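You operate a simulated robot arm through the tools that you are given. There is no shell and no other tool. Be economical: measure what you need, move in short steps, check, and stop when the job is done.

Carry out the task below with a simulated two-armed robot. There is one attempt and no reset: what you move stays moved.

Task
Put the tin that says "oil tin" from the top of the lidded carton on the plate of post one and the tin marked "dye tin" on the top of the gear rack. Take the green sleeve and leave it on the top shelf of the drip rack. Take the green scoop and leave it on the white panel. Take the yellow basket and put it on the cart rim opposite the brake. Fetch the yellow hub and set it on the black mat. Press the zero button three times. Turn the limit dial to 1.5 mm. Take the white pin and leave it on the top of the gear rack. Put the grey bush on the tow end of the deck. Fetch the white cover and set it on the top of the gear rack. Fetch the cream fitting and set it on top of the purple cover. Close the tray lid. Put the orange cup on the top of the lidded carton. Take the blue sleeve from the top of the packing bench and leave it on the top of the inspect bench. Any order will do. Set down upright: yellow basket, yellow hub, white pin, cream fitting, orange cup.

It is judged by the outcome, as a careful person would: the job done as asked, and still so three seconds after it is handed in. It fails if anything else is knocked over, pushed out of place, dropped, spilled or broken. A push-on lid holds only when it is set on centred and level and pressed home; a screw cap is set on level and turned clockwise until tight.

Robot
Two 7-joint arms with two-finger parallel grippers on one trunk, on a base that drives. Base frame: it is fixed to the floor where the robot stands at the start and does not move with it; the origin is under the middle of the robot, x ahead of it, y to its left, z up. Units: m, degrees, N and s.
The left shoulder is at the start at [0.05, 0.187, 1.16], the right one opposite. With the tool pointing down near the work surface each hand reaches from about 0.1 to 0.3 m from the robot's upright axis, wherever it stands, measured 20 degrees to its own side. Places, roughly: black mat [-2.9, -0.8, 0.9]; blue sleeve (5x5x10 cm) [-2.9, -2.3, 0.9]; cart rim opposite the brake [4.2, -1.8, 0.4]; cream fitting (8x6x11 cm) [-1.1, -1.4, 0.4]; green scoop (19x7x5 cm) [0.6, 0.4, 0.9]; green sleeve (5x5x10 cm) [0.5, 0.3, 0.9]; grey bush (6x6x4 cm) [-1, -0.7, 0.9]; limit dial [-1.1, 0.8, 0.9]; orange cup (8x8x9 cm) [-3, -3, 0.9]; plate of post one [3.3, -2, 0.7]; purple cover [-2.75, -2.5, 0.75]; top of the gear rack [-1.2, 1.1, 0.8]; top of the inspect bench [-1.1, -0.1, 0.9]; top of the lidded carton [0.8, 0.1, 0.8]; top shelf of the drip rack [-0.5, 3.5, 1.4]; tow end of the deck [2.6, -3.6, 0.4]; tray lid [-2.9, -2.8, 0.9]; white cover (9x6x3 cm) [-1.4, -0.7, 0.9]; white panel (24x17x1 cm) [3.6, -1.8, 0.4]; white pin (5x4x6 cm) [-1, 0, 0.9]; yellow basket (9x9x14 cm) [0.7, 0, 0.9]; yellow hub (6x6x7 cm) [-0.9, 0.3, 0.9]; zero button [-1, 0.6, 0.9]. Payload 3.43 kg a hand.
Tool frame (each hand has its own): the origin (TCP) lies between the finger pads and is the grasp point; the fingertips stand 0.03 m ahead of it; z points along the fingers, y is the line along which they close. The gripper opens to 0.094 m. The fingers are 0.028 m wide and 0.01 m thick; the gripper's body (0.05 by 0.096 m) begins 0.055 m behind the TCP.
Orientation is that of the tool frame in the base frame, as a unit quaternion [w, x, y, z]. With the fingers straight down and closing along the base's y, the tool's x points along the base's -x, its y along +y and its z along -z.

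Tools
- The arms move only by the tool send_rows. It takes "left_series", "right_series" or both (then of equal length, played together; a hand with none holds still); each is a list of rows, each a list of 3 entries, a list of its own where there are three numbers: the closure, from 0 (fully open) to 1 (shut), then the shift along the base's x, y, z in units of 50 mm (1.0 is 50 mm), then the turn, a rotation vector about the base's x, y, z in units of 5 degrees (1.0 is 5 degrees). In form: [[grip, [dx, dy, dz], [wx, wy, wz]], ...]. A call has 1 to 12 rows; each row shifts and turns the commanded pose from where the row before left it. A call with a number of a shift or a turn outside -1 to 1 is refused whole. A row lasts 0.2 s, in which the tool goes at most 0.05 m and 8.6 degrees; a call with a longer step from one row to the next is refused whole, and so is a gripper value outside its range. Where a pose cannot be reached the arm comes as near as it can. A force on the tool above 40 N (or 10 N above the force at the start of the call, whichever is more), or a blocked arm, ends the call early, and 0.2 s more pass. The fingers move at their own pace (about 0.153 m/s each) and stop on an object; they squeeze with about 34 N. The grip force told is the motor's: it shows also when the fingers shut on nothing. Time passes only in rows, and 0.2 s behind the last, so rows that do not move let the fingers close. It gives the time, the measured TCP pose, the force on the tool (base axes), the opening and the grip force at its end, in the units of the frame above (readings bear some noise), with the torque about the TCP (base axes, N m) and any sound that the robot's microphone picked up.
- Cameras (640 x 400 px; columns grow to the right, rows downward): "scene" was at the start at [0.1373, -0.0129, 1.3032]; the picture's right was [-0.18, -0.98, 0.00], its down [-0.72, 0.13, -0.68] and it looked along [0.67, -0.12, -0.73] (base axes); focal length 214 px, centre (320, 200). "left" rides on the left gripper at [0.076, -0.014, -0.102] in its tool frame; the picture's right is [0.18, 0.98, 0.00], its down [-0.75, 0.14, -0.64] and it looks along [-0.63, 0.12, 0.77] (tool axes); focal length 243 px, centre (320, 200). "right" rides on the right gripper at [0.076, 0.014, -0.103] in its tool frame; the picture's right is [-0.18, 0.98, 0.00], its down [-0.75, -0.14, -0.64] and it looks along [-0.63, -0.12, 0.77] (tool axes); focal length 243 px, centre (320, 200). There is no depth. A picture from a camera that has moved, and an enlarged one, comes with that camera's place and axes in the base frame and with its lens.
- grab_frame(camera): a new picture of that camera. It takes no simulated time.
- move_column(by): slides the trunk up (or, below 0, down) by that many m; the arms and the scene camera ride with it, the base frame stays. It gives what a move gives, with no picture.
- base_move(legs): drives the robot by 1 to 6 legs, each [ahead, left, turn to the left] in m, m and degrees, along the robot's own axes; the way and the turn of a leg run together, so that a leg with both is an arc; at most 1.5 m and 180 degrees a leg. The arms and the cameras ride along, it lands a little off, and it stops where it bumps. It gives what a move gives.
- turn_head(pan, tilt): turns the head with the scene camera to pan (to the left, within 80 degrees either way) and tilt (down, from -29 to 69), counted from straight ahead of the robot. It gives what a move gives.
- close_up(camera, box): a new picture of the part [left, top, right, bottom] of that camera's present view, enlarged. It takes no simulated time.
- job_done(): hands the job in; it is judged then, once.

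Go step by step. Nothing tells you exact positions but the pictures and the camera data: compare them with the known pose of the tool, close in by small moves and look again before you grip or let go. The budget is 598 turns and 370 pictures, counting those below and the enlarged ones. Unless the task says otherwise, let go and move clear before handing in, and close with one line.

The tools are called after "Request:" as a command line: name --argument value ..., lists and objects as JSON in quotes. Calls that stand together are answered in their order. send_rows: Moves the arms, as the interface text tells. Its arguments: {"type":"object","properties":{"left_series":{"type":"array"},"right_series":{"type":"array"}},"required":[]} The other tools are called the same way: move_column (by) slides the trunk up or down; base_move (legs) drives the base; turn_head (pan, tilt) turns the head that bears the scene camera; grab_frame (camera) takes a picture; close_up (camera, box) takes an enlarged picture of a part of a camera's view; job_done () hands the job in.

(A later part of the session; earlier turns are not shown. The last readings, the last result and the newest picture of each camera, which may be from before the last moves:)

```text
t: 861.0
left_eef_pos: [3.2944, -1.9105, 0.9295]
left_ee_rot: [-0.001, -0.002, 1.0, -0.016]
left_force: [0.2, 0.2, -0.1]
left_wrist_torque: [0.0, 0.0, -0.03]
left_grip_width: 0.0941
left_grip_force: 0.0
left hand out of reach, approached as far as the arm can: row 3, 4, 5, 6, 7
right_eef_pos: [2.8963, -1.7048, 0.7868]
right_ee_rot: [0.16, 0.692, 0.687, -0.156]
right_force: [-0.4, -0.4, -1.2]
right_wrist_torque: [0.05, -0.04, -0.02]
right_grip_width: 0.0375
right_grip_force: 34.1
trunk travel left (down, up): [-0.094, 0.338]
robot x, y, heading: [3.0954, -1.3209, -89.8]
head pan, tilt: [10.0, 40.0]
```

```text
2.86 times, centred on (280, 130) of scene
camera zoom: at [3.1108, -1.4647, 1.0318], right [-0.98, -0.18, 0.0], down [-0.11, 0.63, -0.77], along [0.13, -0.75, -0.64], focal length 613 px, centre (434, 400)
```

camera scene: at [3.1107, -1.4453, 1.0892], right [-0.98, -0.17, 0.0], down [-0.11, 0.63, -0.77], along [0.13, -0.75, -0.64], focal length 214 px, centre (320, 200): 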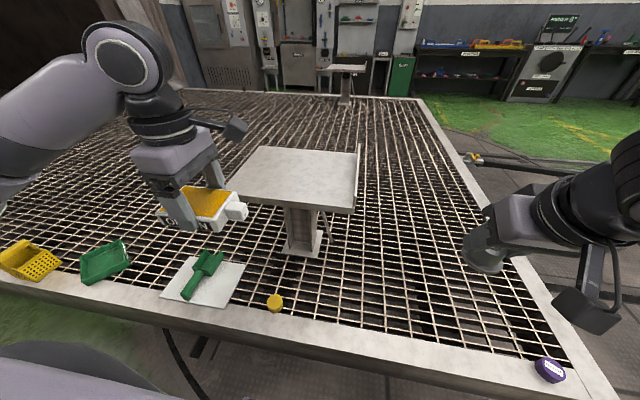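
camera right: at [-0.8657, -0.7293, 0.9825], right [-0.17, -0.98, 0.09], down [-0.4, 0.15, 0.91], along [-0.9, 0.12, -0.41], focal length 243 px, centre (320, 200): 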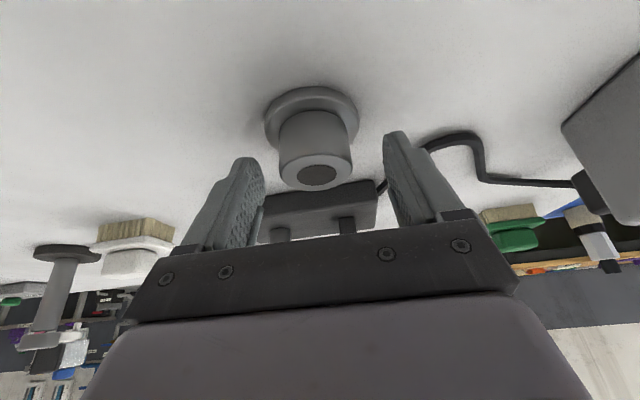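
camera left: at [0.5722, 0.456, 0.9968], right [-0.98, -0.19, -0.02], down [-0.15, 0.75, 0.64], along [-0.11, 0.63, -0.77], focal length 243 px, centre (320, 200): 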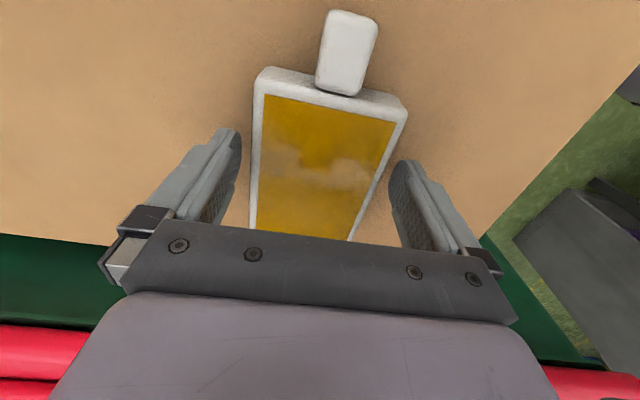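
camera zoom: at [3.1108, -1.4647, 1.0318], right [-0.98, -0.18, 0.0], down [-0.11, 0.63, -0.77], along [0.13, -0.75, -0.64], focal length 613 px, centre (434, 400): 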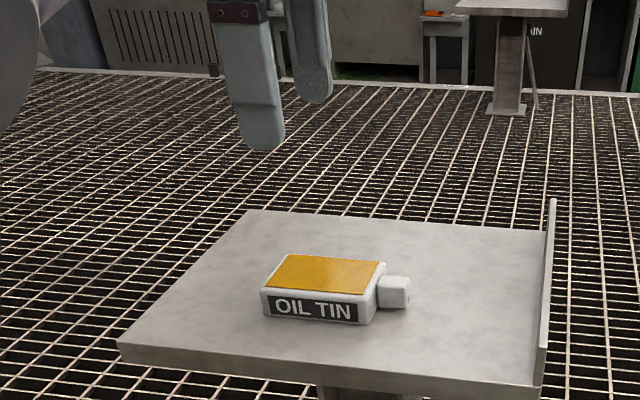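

The oil tin is on post one's plate. Raise up and go look along the deck's west (tow) side.

Request:
send_rows --left_series '[[0, [0, 0.9, 0], [0, 0, 0]], [0, [0, 0.9, 0], [0, 0, 0]], [0, [0, 0.9, 0], [0, 0, 0]]]'

Request:
move_column --by 0.33

Request:
base_move --legs '[[-0.2, 0, 0], [0, -1.3, 0]]'

Request:
turn_head --pan 0 --tilt 25

Request:
grab_frame --camera "scene"

```text
t: 861.8
left_eef_pos: [3.2512, -1.891, 0.9605]
left_ee_rot: [-0.058, 0.031, 0.998, -0.011]
left_force: [2.4, -0.2, -0.6]
left_wrist_torque: [0.02, 0.09, 0.0]
left_grip_width: 0.0937
left_grip_force: 0.2
left hand out of reach, approached as far as the arm can: row 1, 2, 3
right_eef_pos: [2.8934, -1.7034, 0.7868]
right_ee_rot: [0.161, 0.691, 0.687, -0.157]
right_force: [-0.3, -0.9, -1.8]
right_wrist_torque: [0.01, -0.03, 0.03]
right_grip_width: 0.0375
right_grip_force: 34.1
trunk travel left (down, up): [-0.094, 0.338]
robot x, y, heading: [3.0951, -1.3242, -90.1]
head pan, tilt: [10.0, 40.0]
```

```text
t: 865.0
left_eef_pos: [3.2756, -1.8955, 1.288]
left_ee_rot: [0.001, 0.0, 1.0, -0.015]
left_force: [0.3, 0.4, 0.6]
left_wrist_torque: [-0.02, 0.0, -0.01]
left_grip_width: 0.0939
left_grip_force: 0.1
right_eef_pos: [2.8952, -1.7036, 1.1158]
right_ee_rot: [0.16, 0.691, 0.687, -0.157]
right_force: [0.2, 0.0, -0.9]
right_wrist_torque: [-0.01, -0.01, 0.04]
right_grip_width: 0.0371
right_grip_force: 34.1
trunk travel left (down, up): [-0.424, 0.008]
robot x, y, heading: [3.0961, -1.3266, -90.0]
head pan, tilt: [10.0, 40.0]
```

```text
t: 872.7
left_eef_pos: [2.0036, -1.7153, 1.2883]
left_ee_rot: [0.001, -0.017, 1.0, -0.015]
left_force: [0.8, -0.2, -0.3]
left_wrist_torque: [-0.03, 0.0, -0.01]
left_grip_width: 0.094
left_grip_force: 0.0
right_eef_pos: [1.6163, -1.5366, 1.1166]
right_ee_rot: [0.163, 0.68, 0.698, -0.155]
right_force: [0.3, -1.0, -1.1]
right_wrist_torque: [0.03, 0.02, 0.0]
right_grip_width: 0.0372
right_grip_force: 34.2
trunk travel left (down, up): [-0.424, 0.008]
robot x, y, heading: [1.8047, -1.1518, -88.2]
head pan, tilt: [10.0, 40.0]
```

```text
t: 873.5
left_eef_pos: [2.0024, -1.7139, 1.2877]
left_ee_rot: [0.001, -0.017, 1.0, -0.016]
left_force: [-0.6, -0.1, 0.2]
left_wrist_torque: [-0.02, -0.03, -0.03]
left_grip_width: 0.094
left_grip_force: 0.1
right_eef_pos: [1.6166, -1.5361, 1.1155]
right_ee_rot: [0.163, 0.681, 0.698, -0.154]
right_force: [0.8, 0.9, -1.8]
right_wrist_torque: [0.0, 0.02, 0.01]
right_grip_width: 0.0373
right_grip_force: 33.5
trunk travel left (down, up): [-0.424, 0.008]
robot x, y, heading: [1.8039, -1.1491, -88.2]
head pan, tilt: [0.0, 25.0]
```

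```text
97 pictures are left
camera scene: at [1.8095, -1.2988, 1.385], right [-1.0, -0.03, 0.0], down [-0.01, 0.42, -0.91], along [0.03, -0.91, -0.42], focal length 214 px, centre (320, 200)
```

scene: 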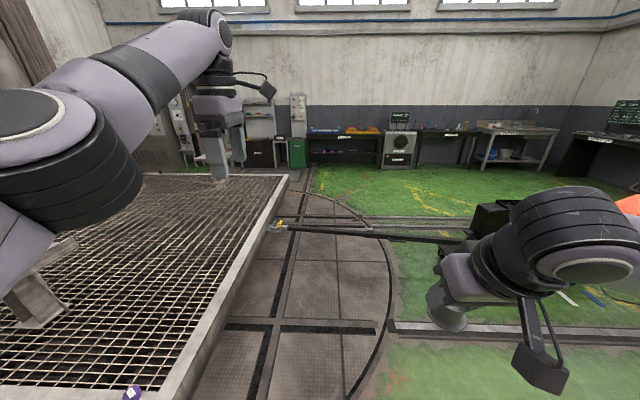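

The towbar bars the deck's tow end from this side; it's reachable only via the west aisle, south of the tug. So I first take the cream fitting (left hand) from the trolley's east side and carry both around. Drive there.

Request:
send_rows --left_series '[[0, [0, 0.9, -0.2], [0, 0, -1]], [0, [0, 0.9, -0.2], [0, 0, -1]], [0, [0, 0.6, -0.2], [0, 0, -1]], [0, [0, 0.4, -0.2], [0, 0, -1]], [0, [0, 0, 0], [0, 0, -1]], [0, [0, 0, 0], [0, 0, -1]], [0, [0, 0, 0], [0, 0, -1]], [0, [0, 0, 0], [0, 0, -1]], [0, [0, 0, 0], [0, 0, -1]], [0, [0, 0, 0], [0, 0, -1]], [0, [0, 0, 0], [0, 0, -1]], [0, [0, 0, 0], [0, 0, -1]]]'

Request:
send_rows --left_series '[[0, [0, 0, 0], [0, 0, -1]], [0, [0, 0, 0], [0, 0, -1]], [0, [0, 0, 0], [0, 0, -1]], [0, [0, 0, 0], [0, 0, -1]], [0, [0, 0, 0], [0, 0, -1]], [0, [0, 0, 0], [0, 0, -1]]]'

Request:
base_move --legs '[[0, -1.2, 0], [0, -1.05, 0], [0, 0, -100]]'

Request:
turn_head --pan 15 --tilt 35

Request:
grab_frame --camera "scene"

```text
t: 876.1
left_eef_pos: [1.9518, -1.7058, 1.2893]
left_ee_rot: [-0.008, 0.486, 0.874, -0.016]
left_force: [0.2, 0.4, -0.2]
left_wrist_torque: [-0.01, -0.02, 0.0]
left_grip_width: 0.094
left_grip_force: 0.1
left hand out of reach, approached as far as the arm can: row 1, 2, 3, 4
right_eef_pos: [1.6159, -1.5368, 1.1168]
right_ee_rot: [0.163, 0.68, 0.698, -0.154]
right_force: [-0.2, 0.4, -2.5]
right_wrist_torque: [0.01, -0.02, -0.01]
right_grip_width: 0.0373
right_grip_force: 33.7
trunk travel left (down, up): [-0.424, 0.008]
robot x, y, heading: [1.8061, -1.1496, -87.9]
head pan, tilt: [0.0, 25.0]
```

```text
t: 877.5
left_eef_pos: [1.9479, -1.7032, 1.2882]
left_ee_rot: [-0.011, 0.696, 0.717, -0.013]
left_force: [0.5, 0.7, -0.6]
left_wrist_torque: [0.01, 0.02, 0.02]
left_grip_width: 0.0942
left_grip_force: 0.1
left hand out of reach, approached as far as the arm can: row 4
right_eef_pos: [1.6161, -1.5371, 1.1165]
right_ee_rot: [0.163, 0.68, 0.698, -0.155]
right_force: [0.3, -0.7, -0.7]
right_wrist_torque: [-0.03, -0.02, 0.02]
right_grip_width: 0.0373
right_grip_force: 34.2
trunk travel left (down, up): [-0.424, 0.008]
robot x, y, heading: [1.8052, -1.1479, -88.3]
head pan, tilt: [0.0, 25.0]
```

```text
t: 892.8
left_eef_pos: [-1.0214, -1.2313, 1.288]
left_ee_rot: [-0.017, 0.996, -0.084, 0.001]
left_force: [0.7, -0.7, 0.1]
left_wrist_torque: [0.0, -0.01, 0.0]
left_grip_width: 0.0941
left_grip_force: 0.1
right_eef_pos: [-0.7906, -0.9396, 1.1157]
right_ee_rot: [-0.017, 0.971, -0.087, -0.223]
right_force: [0.5, 0.0, -1.3]
right_wrist_torque: [-0.01, 0.0, -0.01]
right_grip_width: 0.0375
right_grip_force: 34.5
trunk travel left (down, up): [-0.424, 0.008]
robot x, y, heading: [-0.4509, -1.2038, 170.3]
head pan, tilt: [0.0, 25.0]
```

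```text
t: 893.6
left_eef_pos: [-1.02, -1.2317, 1.2886]
left_ee_rot: [-0.017, 0.996, -0.084, -0.001]
left_force: [-0.6, 0.1, -0.5]
left_wrist_torque: [0.0, -0.02, 0.02]
left_grip_width: 0.0939
left_grip_force: 0.1
right_eef_pos: [-0.7905, -0.9395, 1.1162]
right_ee_rot: [-0.016, 0.971, -0.086, -0.224]
right_force: [1.4, 0.6, -1.4]
right_wrist_torque: [0.01, 0.01, 0.01]
right_grip_width: 0.0372
right_grip_force: 34.5
trunk travel left (down, up): [-0.424, 0.008]
robot x, y, heading: [-0.4496, -1.2033, 170.3]
head pan, tilt: [15.0, 35.0]
```

```text
96 pictures are left
camera scene: at [-0.5947, -1.1977, 1.3694], right [-0.09, 1.0, 0.0], down [0.57, 0.05, -0.82], along [-0.82, -0.08, -0.57], focal length 214 px, centre (320, 200)
```

scene: 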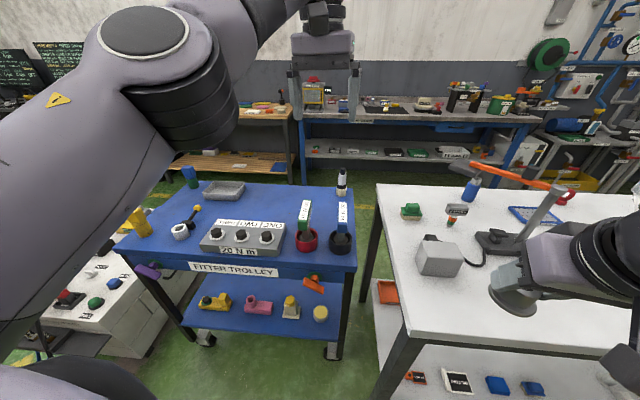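

The fitting is near the trolley's east edge. I pull the left hand back first.

Request:
send_rows --left_series '[[0, [0.7, -0.3, -0.3], [0, 0, 0]], [0, [0.7, -0.3, -0.3], [0, 0, 0]], [0, [0.7, -0.3, -0.3], [0, 0, 0]], [0, [0.7, -0.3, -0.3], [0, 0, 0]], [0, [0.7, -0.3, -0.3], [0, 0, 0]], [0, [0.7, -0.2, -0.3], [0, 0, 0]], [0, [0, 0, 0], [0, 0, 0]]]'

Request:
close_up --camera "scene" --box '[160, 240, 380, 370]'

```text
t: 895.2
left_eef_pos: [-0.8118, -1.3176, 1.1961]
left_ee_rot: [-0.017, 0.996, -0.084, 0.001]
left_force: [0.0, -0.7, -0.6]
left_wrist_torque: [0.0, 0.02, 0.01]
left_grip_width: 0.0937
left_grip_force: 0.0
right_eef_pos: [-0.7914, -0.9399, 1.1162]
right_ee_rot: [-0.017, 0.971, -0.086, -0.223]
right_force: [-0.3, -0.3, -1.5]
right_wrist_torque: [-0.01, 0.0, -0.02]
right_grip_width: 0.0373
right_grip_force: 33.9
trunk travel left (down, up): [-0.424, 0.008]
robot x, y, heading: [-0.4492, -1.2022, 170.4]
head pan, tilt: [15.0, 35.0]
```

```text
2.91 times, centred on (270, 305) of scene
camera zoom: at [-0.5949, -1.1976, 1.3693], right [-0.09, 1.0, 0.0], down [0.57, 0.05, -0.82], along [-0.82, -0.08, -0.57], focal length 624 px, centre (466, -106)
```

zoom: 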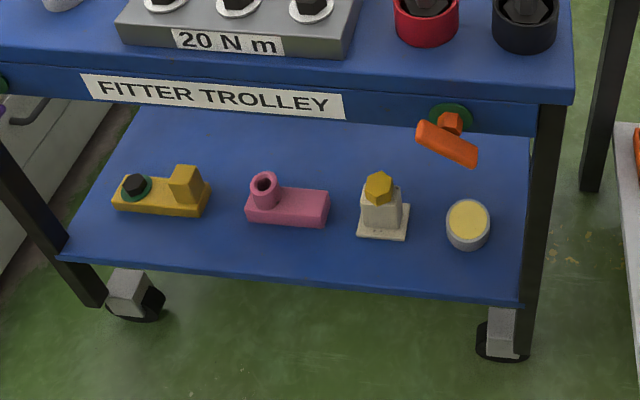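

The fitting's base is at about (-1.112,-1.384,0.32), top z 0.43. I pull the right hand clear of the bench edge, lower the trunk, and tilt the left hand 50° forward.

Request:
send_rows --right_series '[[1, [0.7, 0, 0.2], [0, 0, 0]], [1, [0.7, 0, 0.2], [0, 0, 0]], [1, [0.7, 0, 0.2], [0, 0, 0]], [1, [0, 0, 0], [0, 0, 0]]]' --left_series '[[0, [0.5, -0.2, 0], [0, 0, 0]], [0, [0.5, -0.2, 0], [0, 0, 0]], [0, [0, 0, 0], [0, 0, 0]], [0, [0, 0, 0], [0, 0, 0]]]'

Request:
move_column --by -0.4

Request:
send_rows --left_series '[[0, [0, 0, 0], [0.167, 0.986, 0]], [0, [0, 0, 0], [0.167, 0.986, 0]], [0, [0, 0, 0], [0.167, 0.986, 0]], [0, [0, 0, 0], [0.167, 0.986, 0]], [0, [0, 0, 0], [0.167, 0.986, 0]], [0, [0, 0, 0], [0.167, 0.986, 0]], [0, [0, 0, 0], [0.167, 0.986, 0]], [0, [0, 0, 0], [0.167, 0.986, 0]], [0, [0, 0, 0], [0.167, 0.986, 0]], [0, [0, 0, 0], [0.167, 0.986, 0]], [0, [0, 0, 0], [-0.4, 0.07, 0]], [0, [0, 0, 0], [0, 0, 0]]]'

Request:
grab_frame --camera "scene"

Request:
grab_frame --camera "left"

```text
t: 896.2
left_eef_pos: [-0.7619, -1.3354, 1.2003]
left_ee_rot: [-0.018, 0.996, -0.084, 0.0]
left_force: [0.3, -0.9, 0.2]
left_wrist_torque: [0.0, -0.05, -0.03]
left_grip_width: 0.0941
left_grip_force: 0.0
right_eef_pos: [-0.7168, -0.941, 1.1677]
right_ee_rot: [-0.016, 0.971, -0.086, -0.223]
right_force: [0.0, 0.5, -0.4]
right_wrist_torque: [-0.01, 0.01, 0.0]
right_grip_width: 0.0371
right_grip_force: 33.9
right hand out of reach, approached as far as the arm can: row 2, 3
trunk travel left (down, up): [-0.424, 0.008]
robot x, y, heading: [-0.4514, -1.2023, 170.4]
head pan, tilt: [15.0, 35.0]
```

```text
t: 900.0
left_eef_pos: [-0.7619, -1.3362, 0.7981]
left_ee_rot: [-0.016, 0.996, -0.085, 0.0]
left_force: [-0.6, 0.2, 0.6]
left_wrist_torque: [0.0, -0.02, 0.02]
left_grip_width: 0.0941
left_grip_force: 0.0
right_eef_pos: [-0.716, -0.9425, 0.7663]
right_ee_rot: [-0.017, 0.971, -0.086, -0.222]
right_force: [0.4, -0.8, -1.3]
right_wrist_torque: [-0.01, -0.01, 0.04]
right_grip_width: 0.0373
right_grip_force: 34.3
trunk travel left (down, up): [-0.024, 0.408]
robot x, y, heading: [-0.4476, -1.2025, 170.1]
head pan, tilt: [15.0, 35.0]
```

```text
t: 902.6
left_eef_pos: [-0.7964, -1.3105, 0.8452]
left_ee_rot: [-0.034, 0.901, -0.091, -0.423]
left_force: [0.2, -0.1, 0.1]
left_wrist_torque: [-0.02, -0.03, 0.04]
left_grip_width: 0.094
left_grip_force: 0.1
left hand out of reach, approached as far as the arm can: row 6, 7, 8, 9, 10
right_eef_pos: [-0.7163, -0.9405, 0.7667]
right_ee_rot: [-0.016, 0.971, -0.086, -0.222]
right_force: [-0.1, -0.4, -0.2]
right_wrist_torque: [0.02, 0.03, 0.01]
right_grip_width: 0.0373
right_grip_force: 33.5
trunk travel left (down, up): [-0.024, 0.408]
robot x, y, heading: [-0.4503, -1.1963, 170.3]
head pan, tilt: [15.0, 35.0]
```

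```text
94 pictures are left
camera scene: at [-0.5947, -1.1978, 0.9693], right [-0.09, 1.0, 0.0], down [0.57, 0.05, -0.82], along [-0.82, -0.08, -0.57], focal length 214 px, centre (320, 200)
```

scene: 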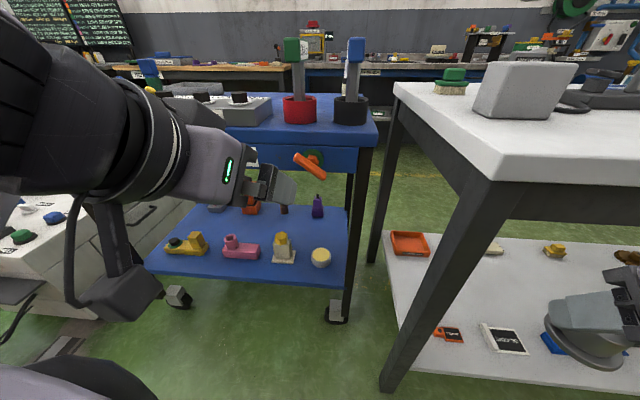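

```text
93 pictures are left
camera left: at [-0.6689, -1.3203, 0.8534], right [-0.07, -0.99, -0.13], down [-0.01, -0.13, 0.99], along [-1.0, 0.08, 0.0], focal length 243 px, centre (320, 200)
```

left: 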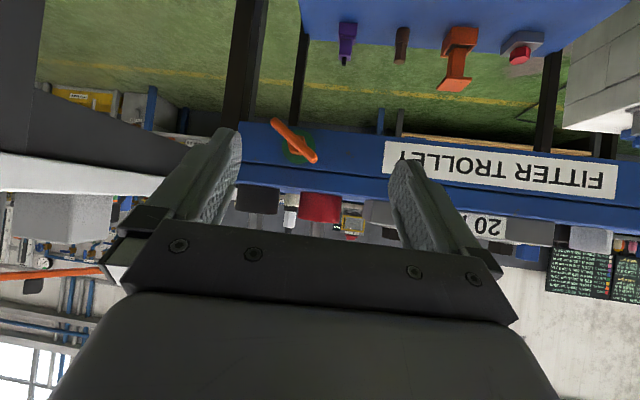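

Now bring the left hand down in front of the shelf.

Request:
send_rows --left_series '[[0, [0, -0.25, -0.85], [0, 0, 0]], [0, [0, -0.25, -0.85], [0, 0, 0]], [0, [0, -0.25, -0.85], [0, 0, 0]], [0, [0, -0.25, -0.85], [0, 0, 0]], [0, [-0.2, -0.25, -0.85], [0, 0, 0]], [0, [-0.2, -0.25, -0.85], [0, 0, 0]], [0, [-0.3, -0.25, -0.85], [0, 0, 0]], [0, [-0.3, 0, -0.8], [0, 0, 0]], [0, [0, 0, 0], [0, 0, 0]]]'

Request:
grab_frame --camera "left"

Request:
close_up --camera "scene" --box '[120, 130, 380, 310]'

```text
t: 904.6
left_eef_pos: [-0.9214, -1.3424, 0.5555]
left_ee_rot: [-0.034, 0.901, -0.091, -0.423]
left_force: [0.1, -0.2, 0.5]
left_wrist_torque: [0.0, 0.02, 0.04]
left_grip_width: 0.0937
left_grip_force: 0.1
left hand out of reach, approached as far as the arm can: row 1, 2, 3, 4
right_eef_pos: [-0.7159, -0.9425, 0.7671]
right_ee_rot: [-0.017, 0.971, -0.086, -0.223]
right_force: [0.2, 0.0, -2.2]
right_wrist_torque: [-0.02, 0.02, -0.01]
right_grip_width: 0.0374
right_grip_force: 34.1
trunk travel left (down, up): [-0.024, 0.408]
robot x, y, heading: [-0.4513, -1.2026, 170.4]
head pan, tilt: [15.0, 35.0]
```

```text
92 pictures are left
camera left: at [-0.7932, -1.3544, 0.564], right [-0.07, -0.99, -0.13], down [-0.01, -0.13, 0.99], along [-1.0, 0.08, 0.0], focal length 243 px, centre (320, 200)
```

left: 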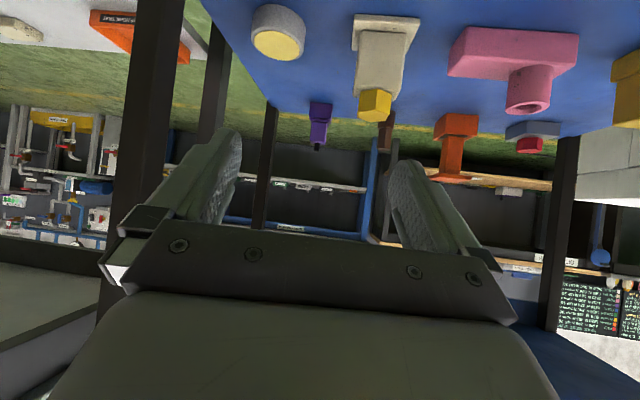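

```text
2.22 times, centred on (250, 220) of scene
camera zoom: at [-0.5947, -1.1978, 0.9693], right [-0.09, 1.0, 0.0], down [0.57, 0.05, -0.82], along [-0.82, -0.08, -0.57], focal length 477 px, centre (476, 156)
```

zoom: 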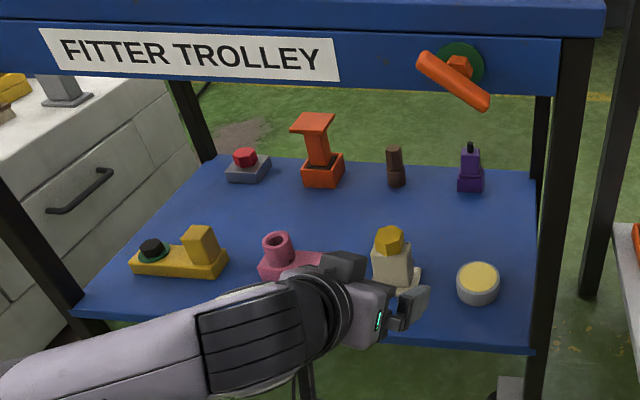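

Fitting seen at (-1.118,-1.384). Move to the pre-grasp point along the approach line.

Request:
send_rows --left_series '[[0, [-0.4, -0.4, -0.35], [0, 0, 0]], [0, [-0.5, -0.4, -0.45], [0, 0, 0]], [0, [-0.5, -0.4, -0.45], [0, 0, 0]], [0, [-0.5, 0, -0.45], [0, 0, 0]], [0, [0, 0, 0], [0, 0, 0]]]'

Request:
grab_frame --camera "left"

Request:
close_up --camera "scene" --box '[160, 170, 360, 300]'

```text
t: 905.8
left_eef_pos: [-1.0168, -1.4032, 0.4709]
left_ee_rot: [-0.034, 0.901, -0.091, -0.422]
left_force: [-0.2, -0.9, -0.1]
left_wrist_torque: [-0.01, -0.01, 0.02]
left_grip_width: 0.0943
left_grip_force: 0.1
right_eef_pos: [-0.7164, -0.9421, 0.7673]
right_ee_rot: [-0.016, 0.971, -0.086, -0.222]
right_force: [0.6, 0.2, -1.6]
right_wrist_torque: [-0.01, -0.01, 0.0]
right_grip_width: 0.0373
right_grip_force: 33.7
trunk travel left (down, up): [-0.024, 0.408]
robot x, y, heading: [-0.4518, -1.1999, 170.5]
head pan, tilt: [15.0, 35.0]
```

```text
90 pictures are left
camera left: at [-0.8886, -1.4144, 0.479], right [-0.07, -0.99, -0.13], down [-0.01, -0.13, 0.99], along [-1.0, 0.08, -0.01], focal length 243 px, centre (320, 200)
```

left: 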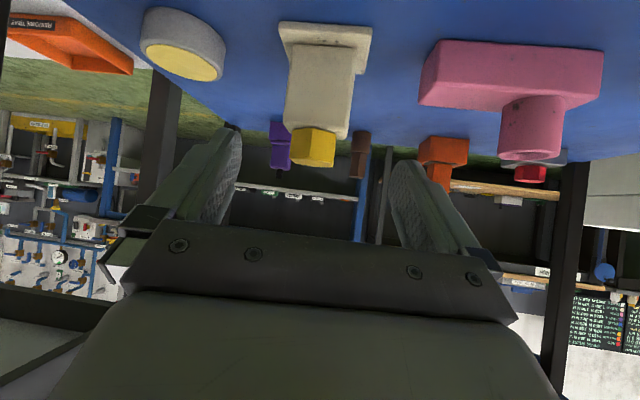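

```text
3.08 times, centred on (260, 235) of scene
camera zoom: at [-0.5947, -1.1978, 0.9693], right [-0.09, 1.0, 0.0], down [0.57, 0.05, -0.82], along [-0.82, -0.08, -0.57], focal length 660 px, centre (505, 92)
```

zoom: 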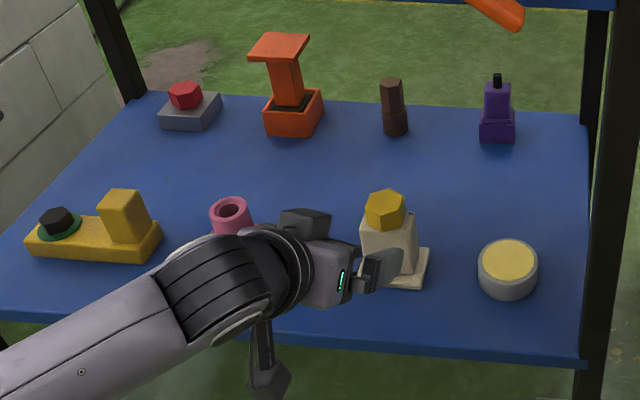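

Well aligned; advance and grip the body.

Request:
send_rows --left_series '[[0, [-0.63, 0.11, -0.5], [0, 0, 0]], [0, [-0.63, 0.11, -0.55], [0, 0, 0]], [0, [-0.63, 0.11, -0.55], [0, 0, 0]], [0, [0, 0, 0], [0, 0, 0]]]'

Request:
grab_frame --camera "left"

```text
t: 906.8
left_eef_pos: [-1.1094, -1.3864, 0.3908]
left_ee_rot: [-0.035, 0.902, -0.091, -0.421]
left_force: [0.6, 0.0, -0.1]
left_wrist_torque: [-0.01, -0.01, 0.02]
left_grip_width: 0.0944
left_grip_force: 0.1
right_eef_pos: [-0.7166, -0.9426, 0.7671]
right_ee_rot: [-0.016, 0.971, -0.085, -0.222]
right_force: [0.0, 0.2, -0.7]
right_wrist_torque: [0.04, -0.02, 0.0]
right_grip_width: 0.0372
right_grip_force: 34.1
trunk travel left (down, up): [-0.024, 0.408]
robot x, y, heading: [-0.4472, -1.2019, 170.4]
head pan, tilt: [15.0, 35.0]
```

```text
88 pictures are left
camera left: at [-0.9813, -1.3971, 0.3998], right [-0.07, -0.99, -0.13], down [-0.01, -0.13, 0.99], along [-1.0, 0.08, -0.01], focal length 243 px, centre (320, 200)
```

left: 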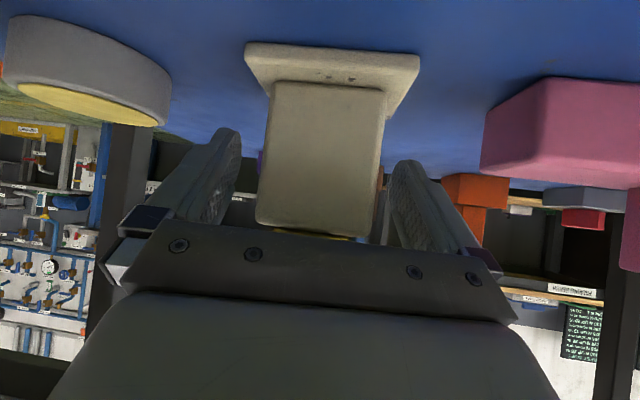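

Request:
send_rows --left_series '[[0.3, [0, 0, 0], [0, 0, 0]], [1, [0, 0, 0], [0, 0, 0]], [1, [0, 0, 0], [0, 0, 0]], [1, [0, 0, 0.4], [0, 0, 0]], [1, [0.1, 0, 0.5], [0, 0, 0]], [1, [0.6, -0.1, 0.5], [0, 0, 0]], [1, [0.6, -0.1, 0.5], [0, 0, 0]], [1, [0.6, -0.1, 0.5], [0, 0, 0]], [1, [0.6, 0, 0.3], [0, 0, 0]], [1, [0, 0, 0], [0, 0, 0]]]'

Request:
grab_frame --camera "scene"

```text
t: 909.0
left_eef_pos: [-0.9875, -1.4013, 0.5253]
left_ee_rot: [-0.034, 0.901, -0.091, -0.422]
left_force: [0.0, -0.3, -2.7]
left_wrist_torque: [-0.01, -0.03, 0.0]
left_grip_width: 0.0655
left_grip_force: 33.8
right_eef_pos: [-0.7163, -0.9414, 0.7667]
right_ee_rot: [-0.017, 0.971, -0.086, -0.223]
right_force: [-1.1, -0.3, -1.2]
right_wrist_torque: [-0.02, 0.01, 0.04]
right_grip_width: 0.0375
right_grip_force: 33.4
trunk travel left (down, up): [-0.024, 0.408]
robot x, y, heading: [-0.4525, -1.1992, 170.2]
head pan, tilt: [15.0, 35.0]
```

```text
87 pictures are left
camera scene: at [-0.5949, -1.1979, 0.9693], right [-0.09, 1.0, 0.0], down [0.57, 0.05, -0.82], along [-0.82, -0.08, -0.57], focal length 214 px, centre (320, 200)
```

scene: 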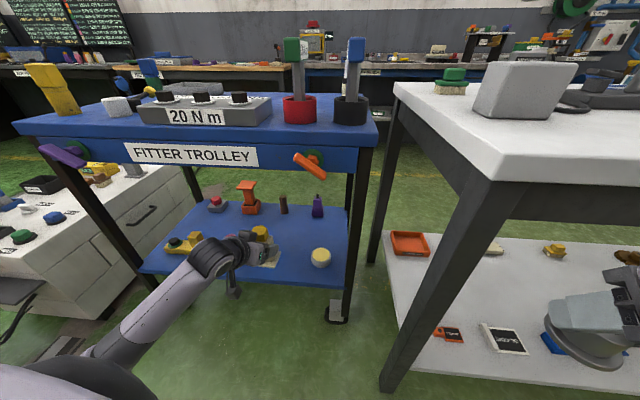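

Fitting held. Back the base away, then raise the trunk.

Request:
base_move --legs '[[-0.28, 0, 0]]'

Request:
move_column --by 0.4

Request:
grab_frame --camera "scene"

```text
t: 911.0
left_eef_pos: [-0.715, -1.4488, 0.527]
left_ee_rot: [-0.033, 0.902, -0.089, -0.422]
left_force: [-0.7, 0.3, -3.5]
left_wrist_torque: [-0.01, -0.03, -0.03]
left_grip_width: 0.0652
left_grip_force: 33.8
right_eef_pos: [-0.4444, -0.9891, 0.7666]
right_ee_rot: [-0.016, 0.971, -0.084, -0.222]
right_force: [-0.8, 0.5, -1.7]
right_wrist_torque: [-0.01, 0.01, -0.01]
right_grip_width: 0.0373
right_grip_force: 33.9
trunk travel left (down, up): [-0.024, 0.408]
robot x, y, heading: [-0.1775, -1.2443, 170.7]
head pan, tilt: [15.0, 35.0]
```

```text
t: 914.8
left_eef_pos: [-0.715, -1.4488, 0.9251]
left_ee_rot: [-0.035, 0.901, -0.09, -0.423]
left_force: [-0.4, -0.6, -2.7]
left_wrist_torque: [-0.02, -0.04, 0.0]
left_grip_width: 0.0651
left_grip_force: 34.2
right_eef_pos: [-0.4439, -0.988, 1.1653]
right_ee_rot: [-0.016, 0.971, -0.084, -0.222]
right_force: [-0.5, -0.2, -1.9]
right_wrist_torque: [0.0, 0.01, -0.02]
right_grip_width: 0.0371
right_grip_force: 34.2
trunk travel left (down, up): [-0.424, 0.008]
robot x, y, heading: [-0.1786, -1.247, 170.4]
head pan, tilt: [15.0, 35.0]
```

```text
86 pictures are left
camera scene: at [-0.3226, -1.2441, 1.3693], right [-0.1, 1.0, 0.0], down [0.57, 0.06, -0.82], along [-0.82, -0.08, -0.57], focal length 214 px, centre (320, 200)
```

scene: 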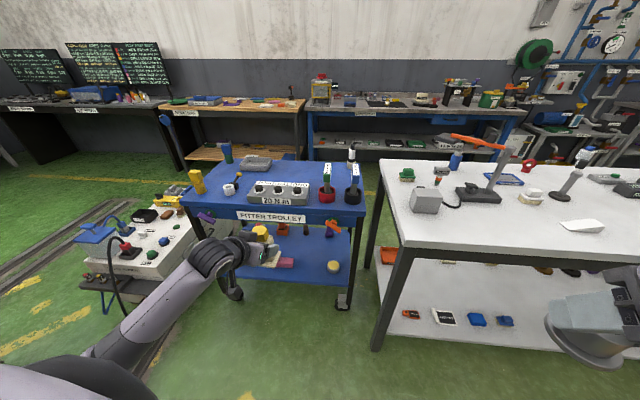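

Request:
turn_head --pan 75 --tilt 20

Request:
grab_frame --camera "scene"

```text
t: 916.1
left_eef_pos: [-0.7152, -1.4485, 0.9248]
left_ee_rot: [-0.034, 0.901, -0.09, -0.422]
left_force: [-0.5, -0.7, -2.7]
left_wrist_torque: [0.0, -0.06, -0.04]
left_grip_width: 0.0653
left_grip_force: 33.7
right_eef_pos: [-0.4449, -0.9882, 1.1658]
right_ee_rot: [-0.016, 0.971, -0.083, -0.222]
right_force: [1.1, 0.3, -0.3]
right_wrist_torque: [0.04, 0.0, 0.02]
right_grip_width: 0.0373
right_grip_force: 34.3
trunk travel left (down, up): [-0.424, 0.008]
robot x, y, heading: [-0.1786, -1.2484, 170.6]
head pan, tilt: [75.0, 20.0]
```

```text
85 pictures are left
camera scene: at [-0.2736, -1.3204, 1.3931], right [-0.91, 0.42, 0.0], down [0.14, 0.31, -0.94], along [-0.39, -0.85, -0.34], focal length 214 px, centre (320, 200)
```

scene: 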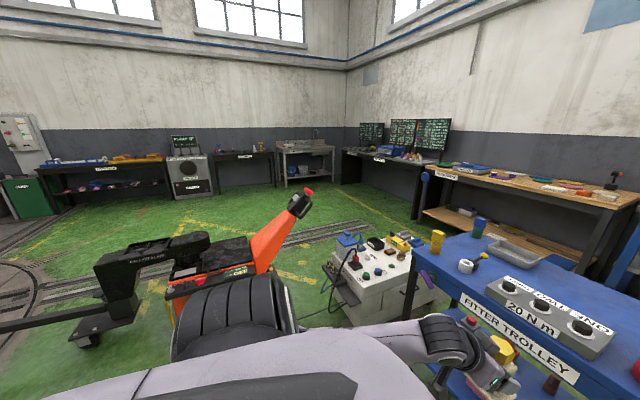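

The gap between tug and cabinet is too narrow; I'll loop north around the gear rack. Raise the left hand, turn to heading 0, strafe north.

Request:
send_rows --left_series '[[1, [0.2, 0, 0.9], [0, 0, 0]], [1, [0.2, 0, 0.9], [0, 0, 0]], [1, [0.2, 0, 0.9], [0, 0, 0]], [1, [0.2, 0, 0.9], [0, 0, 0]], [1, [0.2, 0, 0.9], [0, 0, 0]], [1, [0, 0, 0], [0, 0, 0]]]'

Request:
base_move --legs '[[0.06, 0, 0], [0, 0, -170.5], [0, 1.4, 0]]'

Request:
base_move --legs '[[0, 1.0, 0], [0, 1.05, 0]]'

```text
t: 917.5
left_eef_pos: [-0.6624, -1.4509, 1.1506]
left_ee_rot: [-0.034, 0.902, -0.09, -0.421]
left_force: [0.4, 0.6, -2.4]
left_wrist_torque: [-0.01, -0.05, 0.02]
left_grip_width: 0.0649
left_grip_force: 34.3
right_eef_pos: [-0.4445, -0.9886, 1.1662]
right_ee_rot: [-0.016, 0.971, -0.083, -0.223]
right_force: [0.2, 0.2, -0.7]
right_wrist_torque: [-0.01, -0.02, -0.01]
right_grip_width: 0.0373
right_grip_force: 33.6
trunk travel left (down, up): [-0.424, 0.008]
robot x, y, heading: [-0.1803, -1.2518, 170.8]
head pan, tilt: [75.0, 20.0]
```

```text
t: 932.0
left_eef_pos: [0.1643, 0.4618, 1.1513]
left_ee_rot: [0.424, 0.001, 0.906, 0.008]
left_force: [-0.8, 0.1, -2.9]
left_wrist_torque: [0.04, 0.09, -0.01]
left_grip_width: 0.064
left_grip_force: 34.3
right_eef_pos: [0.0402, -0.035, 1.1659]
right_ee_rot: [0.223, -0.011, 0.975, 0.006]
right_force: [-0.1, 0.1, -1.8]
right_wrist_torque: [-0.02, -0.01, 0.04]
right_grip_width: 0.0372
right_grip_force: 34.0
trunk travel left (down, up): [-0.424, 0.008]
robot x, y, heading: [-0.2738, 0.1648, 1.9]
head pan, tilt: [75.0, 20.0]
```

```text
t: 942.2
left_eef_pos: [0.0804, 2.509, 1.1508]
left_ee_rot: [0.423, -0.009, 0.906, 0.012]
left_force: [-0.2, -0.5, -2.7]
left_wrist_torque: [0.02, 0.07, 0.0]
left_grip_width: 0.0641
left_grip_force: 33.9
right_eef_pos: [-0.0332, 2.0102, 1.1666]
right_ee_rot: [0.224, -0.022, 0.974, 0.009]
right_force: [-0.8, 0.9, -1.3]
right_wrist_torque: [0.0, 0.01, 0.01]
right_grip_width: 0.0371
right_grip_force: 34.1
trunk travel left (down, up): [-0.424, 0.008]
robot x, y, heading: [-0.3529, 2.2063, 3.0]
head pan, tilt: [75.0, 20.0]
```

Request:
base_move --legs '[[0, 0.05, -3], [-1.4, 0, 0], [-0.46, 0, 0], [0, 0, 90]]'

Request:
base_move --legs '[[-1.4, 0, 0], [-1.4, 0, 0]]'

```text
t: 955.9
left_eef_pos: [-2.5221, 2.6607, 1.152]
left_ee_rot: [0.295, -0.637, 0.644, 0.303]
left_force: [0.6, -0.1, -3.1]
left_wrist_torque: [-0.02, -0.02, 0.01]
left_grip_width: 0.0641
left_grip_force: 34.3
right_eef_pos: [-2.0265, 2.5323, 1.1661]
right_ee_rot: [-0.155, 0.694, -0.684, -0.161]
right_force: [-1.4, 0.6, -1.3]
right_wrist_torque: [-0.01, 0.01, -0.01]
right_grip_width: 0.0373
right_grip_force: 34.2
trunk travel left (down, up): [-0.424, 0.008]
robot x, y, heading: [-2.2337, 2.2233, 91.6]
head pan, tilt: [75.0, 20.0]
```

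```text
t: 964.2
left_eef_pos: [-2.5049, 1.1816, 1.1441]
left_ee_rot: [0.29, -0.641, 0.644, 0.3]
left_force: [-0.2, 0.0, -3.7]
left_wrist_torque: [-0.02, -0.02, 0.0]
left_grip_width: 0.0639
left_grip_force: 33.9
right_eef_pos: [-2.0225, 1.0527, 1.1605]
right_ee_rot: [-0.145, 0.717, -0.663, -0.157]
right_force: [0.2, 0.2, -1.6]
right_wrist_torque: [-0.07, 0.04, 0.0]
right_grip_width: 0.0373
right_grip_force: 33.9
trunk travel left (down, up): [-0.424, 0.008]
robot x, y, heading: [-2.2096, 0.7316, 91.5]
head pan, tilt: [75.0, 20.0]
stopped in leg 2: the robot was blocked; the commanded pose is now the measured one
```

Request:
base_move --legs '[[0.12, 0.07, -1.5], [-0.6, 0, 0]]'

```text
t: 968.5
left_eef_pos: [-2.5639, 0.6935, 1.1512]
left_ee_rot: [0.297, -0.63, 0.652, 0.299]
left_force: [0.4, 0.5, -2.6]
left_wrist_torque: [-0.02, 0.04, -0.01]
left_grip_width: 0.064
left_grip_force: 33.7
right_eef_pos: [-2.0825, 0.5493, 1.1655]
right_ee_rot: [-0.152, 0.704, -0.675, -0.16]
right_force: [-0.1, -0.5, -0.6]
right_wrist_torque: [-0.01, -0.03, -0.01]
right_grip_width: 0.0374
right_grip_force: 34.0
trunk travel left (down, up): [-0.424, 0.008]
robot x, y, heading: [-2.279, 0.2441, 90.0]
head pan, tilt: [75.0, 20.0]
```

Request:
base_move --legs '[[-1.3, -0.06, 0], [-1.4, 0, 0], [0, 0, 90]]'

Request:
turn_head --pan 10 --tilt 40

Request:
grab_frame --camera "scene"

```text
t: 985.3
left_eef_pos: [-2.669, -2.7037, 1.1507]
left_ee_rot: [-0.007, 0.906, -0.034, -0.422]
left_force: [-0.5, -0.7, -3.0]
left_wrist_torque: [0.0, -0.05, -0.01]
left_grip_width: 0.0638
left_grip_force: 34.0
right_eef_pos: [-2.507, -2.2294, 1.1648]
right_ee_rot: [0.001, 0.975, 0.001, -0.221]
right_force: [0.3, 0.1, -2.4]
right_wrist_torque: [0.01, -0.01, -0.03]
right_grip_width: 0.0374
right_grip_force: 33.6
trunk travel left (down, up): [-0.424, 0.008]
robot x, y, heading: [-2.214, -2.4411, 177.9]
head pan, tilt: [75.0, 20.0]
```

```text
t: 986.7
left_eef_pos: [-2.6669, -2.703, 1.15]
left_ee_rot: [-0.007, 0.906, -0.033, -0.422]
left_force: [-0.3, -0.5, -3.6]
left_wrist_torque: [-0.02, -0.05, 0.01]
left_grip_width: 0.064
left_grip_force: 33.9
right_eef_pos: [-2.5085, -2.2288, 1.1652]
right_ee_rot: [0.0, 0.975, 0.001, -0.221]
right_force: [-0.1, 0.3, -1.5]
right_wrist_torque: [-0.02, 0.0, 0.0]
right_grip_width: 0.0377
right_grip_force: 33.9
trunk travel left (down, up): [-0.424, 0.008]
robot x, y, heading: [-2.2071, -2.4427, 177.8]
head pan, tilt: [10.0, 40.0]
```

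```text
84 pictures are left
camera scene: at [-2.3542, -2.448, 1.3618], right [-0.13, 0.99, 0.0], down [0.64, 0.09, -0.77], along [-0.76, -0.1, -0.64], focal length 214 px, centre (320, 200)
```

scene: 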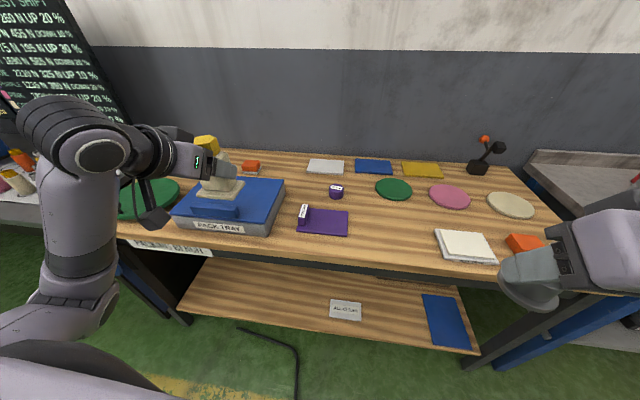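

Purple cover's free plate centre is about (-2.84,-2.48). I shift right so the left hand lines up, and lower the trunk.

Request:
base_move --legs '[[0.1, -0.26, 2]]'

Request:
move_column --by -0.1

Request:
turn_head --pan 20 --tilt 45

Request:
grab_frame --camera "scene"

```text
t: 988.6
left_eef_pos: [-2.7523, -2.4561, 1.151]
left_ee_rot: [0.0, 0.906, -0.018, -0.422]
left_force: [-0.1, 0.1, -3.1]
left_wrist_torque: [0.0, -0.04, -0.01]
left_grip_width: 0.064
left_grip_force: 34.4
right_eef_pos: [-2.6064, -1.9761, 1.1638]
right_ee_rot: [0.005, 0.975, 0.018, -0.221]
right_force: [0.1, 0.8, -1.6]
right_wrist_torque: [0.03, 0.01, 0.03]
right_grip_width: 0.0371
right_grip_force: 33.9
trunk travel left (down, up): [-0.424, 0.008]
robot x, y, heading: [-2.3073, -2.1746, 179.5]
head pan, tilt: [10.0, 40.0]
```

```text
t: 990.0
left_eef_pos: [-2.7514, -2.4567, 1.0496]
left_ee_rot: [0.0, 0.906, -0.016, -0.422]
left_force: [-1.3, 0.3, -3.1]
left_wrist_torque: [-0.01, -0.07, 0.0]
left_grip_width: 0.0636
left_grip_force: 34.0
right_eef_pos: [-2.6072, -1.9765, 1.0646]
right_ee_rot: [0.004, 0.975, 0.017, -0.222]
right_force: [1.0, 0.1, -1.6]
right_wrist_torque: [-0.01, -0.02, 0.0]
right_grip_width: 0.0375
right_grip_force: 33.5
trunk travel left (down, up): [-0.324, 0.108]
robot x, y, heading: [-2.3062, -2.1728, 179.9]
head pan, tilt: [10.0, 40.0]
```

```text
t: 990.7
left_eef_pos: [-2.7516, -2.4564, 1.0503]
left_ee_rot: [0.001, 0.907, -0.016, -0.422]
left_force: [0.4, 0.1, -3.2]
left_wrist_torque: [0.0, -0.07, 0.02]
left_grip_width: 0.064
left_grip_force: 33.9
right_eef_pos: [-2.6076, -1.976, 1.0646]
right_ee_rot: [0.006, 0.975, 0.019, -0.221]
right_force: [0.0, -0.7, -0.8]
right_wrist_torque: [-0.01, 0.02, -0.02]
right_grip_width: 0.0372
right_grip_force: 34.1
trunk travel left (down, up): [-0.324, 0.108]
robot x, y, heading: [-2.3026, -2.176, 179.5]
head pan, tilt: [20.0, 45.0]
```

```text
83 pictures are left
camera scene: at [-2.4396, -2.2022, 1.2545], right [-0.34, 0.94, 0.0], down [0.67, 0.24, -0.71], along [-0.67, -0.24, -0.71], focal length 214 px, centre (320, 200)
```

scene: 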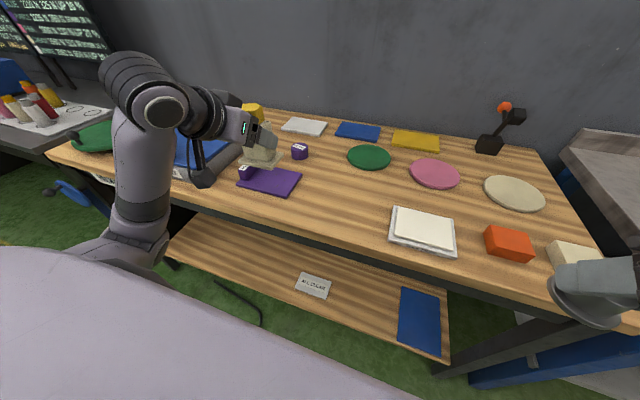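

Request:
send_rows --left_series '[[1, [-0.6, -0.17, -0.3], [0, 0, 0]], [1, [-0.6, -0.17, -0.4], [0, 0, 0]], [1, [-0.5, -0.17, -0.5], [0, 0, 0]], [1, [0, 0, 0], [0, 0, 0]]]'

Request:
close_up --camera "scene" --box '[190, 90, 350, 220]'

Request:
grab_frame --camera "left"

```text
t: 991.7
left_eef_pos: [-2.8356, -2.4803, 0.9906]
left_ee_rot: [0.001, 0.906, -0.016, -0.422]
left_force: [-0.3, -0.7, -3.0]
left_wrist_torque: [0.0, -0.02, 0.0]
left_grip_width: 0.0642
left_grip_force: 34.3
right_eef_pos: [-2.6072, -1.9755, 1.0658]
right_ee_rot: [0.005, 0.975, 0.018, -0.222]
right_force: [-0.2, 0.5, -0.8]
right_wrist_torque: [-0.02, 0.0, 0.0]
right_grip_width: 0.0369
right_grip_force: 34.3
trunk travel left (down, up): [-0.324, 0.108]
robot x, y, heading: [-2.3082, -2.1753, 179.6]
head pan, tilt: [20.0, 45.0]
```

```text
3.08 times, centred on (270, 155) of scene
camera zoom: at [-2.4396, -2.2023, 1.2545], right [-0.34, 0.94, 0.0], down [0.67, 0.24, -0.71], along [-0.67, -0.24, -0.71], focal length 660 px, centre (474, 338)
```

zoom: 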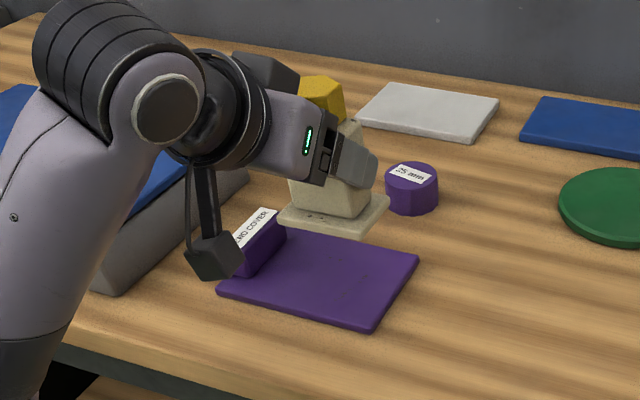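

```text
81 pictures are left
camera left: at [-2.709, -2.4709, 0.998], right [0.09, -0.99, -0.13], down [0.0, -0.13, 0.99], along [-1.0, -0.09, -0.01], focal length 243 px, centre (320, 200)
```

left: 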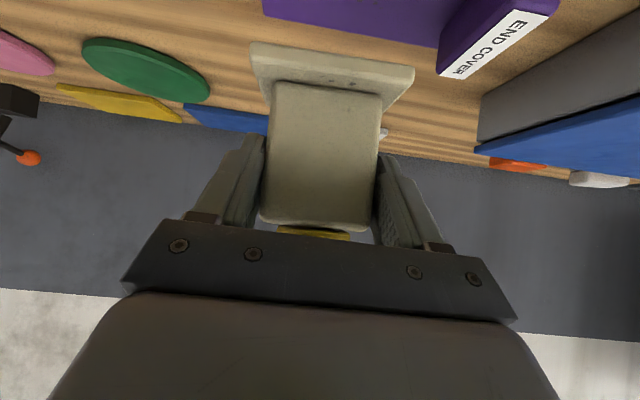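

Placement looks right. Lower to contact.

Request:
send_rows --left_series '[[1, [0, 0, -0.6], [0, 0, 0]], [1, [0, 0, -0.35], [0, 0, 0]], [1, [0, 0, -0.12], [0, 0, 0]], [1, [0, 0, -0.12], [0, 0, 0]], [1, [0, 0, -0.12], [0, 0, 0]], [1, [0, 0, 0], [0, 0, 0]]]'

Request:
close_up --camera "scene" --box '[190, 90, 350, 220]'

```text
t: 993.1
left_eef_pos: [-2.8371, -2.4819, 0.9243]
left_ee_rot: [0.0, 0.907, -0.017, -0.422]
left_force: [0.4, -0.7, -3.2]
left_wrist_torque: [-0.02, -0.08, 0.0]
left_grip_width: 0.064
left_grip_force: 34.0
right_eef_pos: [-2.6075, -1.9766, 1.0655]
right_ee_rot: [0.005, 0.975, 0.018, -0.222]
right_force: [-0.4, -0.5, -0.6]
right_wrist_torque: [0.0, -0.01, 0.0]
right_grip_width: 0.0374
right_grip_force: 34.1
trunk travel left (down, up): [-0.324, 0.108]
robot x, y, heading: [-2.311, -2.1769, 179.8]
head pan, tilt: [20.0, 45.0]
```

```text
3.08 times, centred on (270, 155) of scene
camera zoom: at [-2.4396, -2.2023, 1.2545], right [-0.34, 0.94, 0.0], down [0.67, 0.24, -0.71], along [-0.67, -0.24, -0.71], focal length 660 px, centre (474, 338)
```

zoom: 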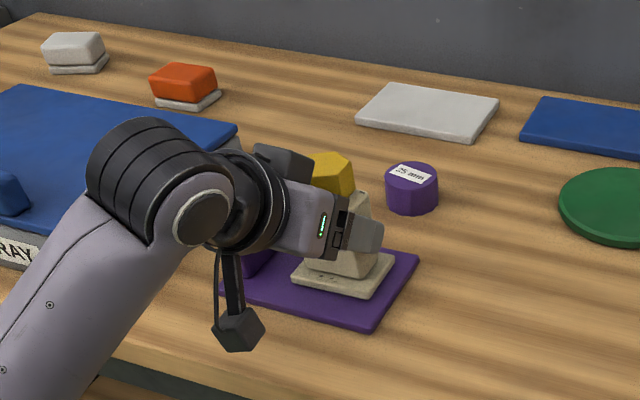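

Nearly down. Continue in small steps.

Request:
send_rows --left_series '[[1, [0, 0, -0.12], [0, 0, 0]], [1, [0, 0, -0.12], [0, 0, 0]], [1, [0, 0, -0.12], [0, 0, 0]], [1, [0, 0, -0.12], [0, 0, 0]], [1, [0, 0, 0], [0, 0, 0]]]'

```text
t: 994.3
left_eef_pos: [-2.8356, -2.4811, 0.9061]
left_ee_rot: [0.0, 0.904, -0.018, -0.427]
left_force: [-0.8, -1.0, 25.1]
left_wrist_torque: [-0.05, 0.13, 0.13]
left_grip_width: 0.0638
left_grip_force: 34.2
right_eef_pos: [-2.6065, -1.9752, 1.065]
right_ee_rot: [0.004, 0.975, 0.018, -0.222]
right_force: [-0.4, 0.3, -1.9]
right_wrist_torque: [-0.01, 0.0, 0.03]
right_grip_width: 0.0369
right_grip_force: 34.0
trunk travel left (down, up): [-0.324, 0.108]
robot x, y, heading: [-2.3064, -2.174, 180.0]
head pan, tilt: [20.0, 45.0]
```

Contact. Ease, release, and withdraw along the tool axis.

Request:
send_rows --left_series '[[1, [0, 0, 0.06], [0, 0, 0]], [0.35, [0, 0, 0], [0, 0, 0]], [0.15, [0, 0, 0], [0, 0, 0]], [0.05, [0, 0, 0], [0, 0, 0]], [0, [0.4, 0, 0.33], [0, 0, 0]], [0, [0.6, 0, 0.5], [0, 0, 0]], [0, [0.6, 0, 0.5], [0, 0, 0]], [0, [0.6, 0, 0.6], [0, 0, 0]], [0, [0.3, 0, 0.6], [0, 0, 0]], [0, [0, 0, 0], [0, 0, 0]]]'

Request:
close_up --camera "scene" --box '[190, 90, 350, 220]'

```text
t: 996.5
left_eef_pos: [-2.7088, -2.4811, 1.0302]
left_ee_rot: [0.0, 0.906, -0.017, -0.422]
left_force: [0.5, 0.2, 0.2]
left_wrist_torque: [-0.01, 0.0, -0.04]
left_grip_width: 0.0942
left_grip_force: 0.0
right_eef_pos: [-2.6081, -1.9748, 1.0642]
right_ee_rot: [0.004, 0.975, 0.018, -0.222]
right_force: [0.0, -0.1, -0.9]
right_wrist_torque: [-0.02, -0.01, 0.01]
right_grip_width: 0.037
right_grip_force: 34.2
trunk travel left (down, up): [-0.324, 0.108]
robot x, y, heading: [-2.3078, -2.1782, 179.8]
head pan, tilt: [20.0, 45.0]
```

```text
3.08 times, centred on (270, 155) of scene
camera zoom: at [-2.4394, -2.2022, 1.2545], right [-0.34, 0.94, 0.0], down [0.67, 0.24, -0.71], along [-0.67, -0.24, -0.71], focal length 660 px, centre (474, 338)
```

zoom: 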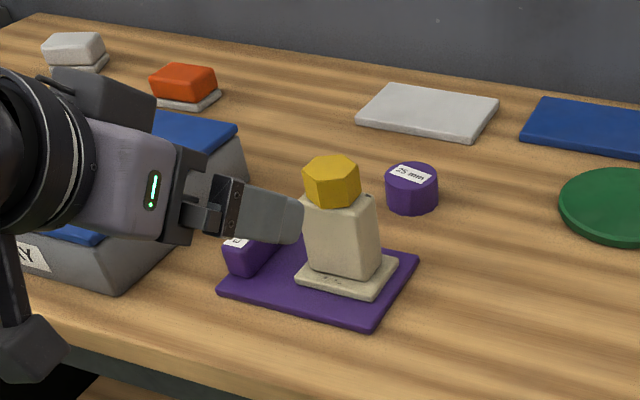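

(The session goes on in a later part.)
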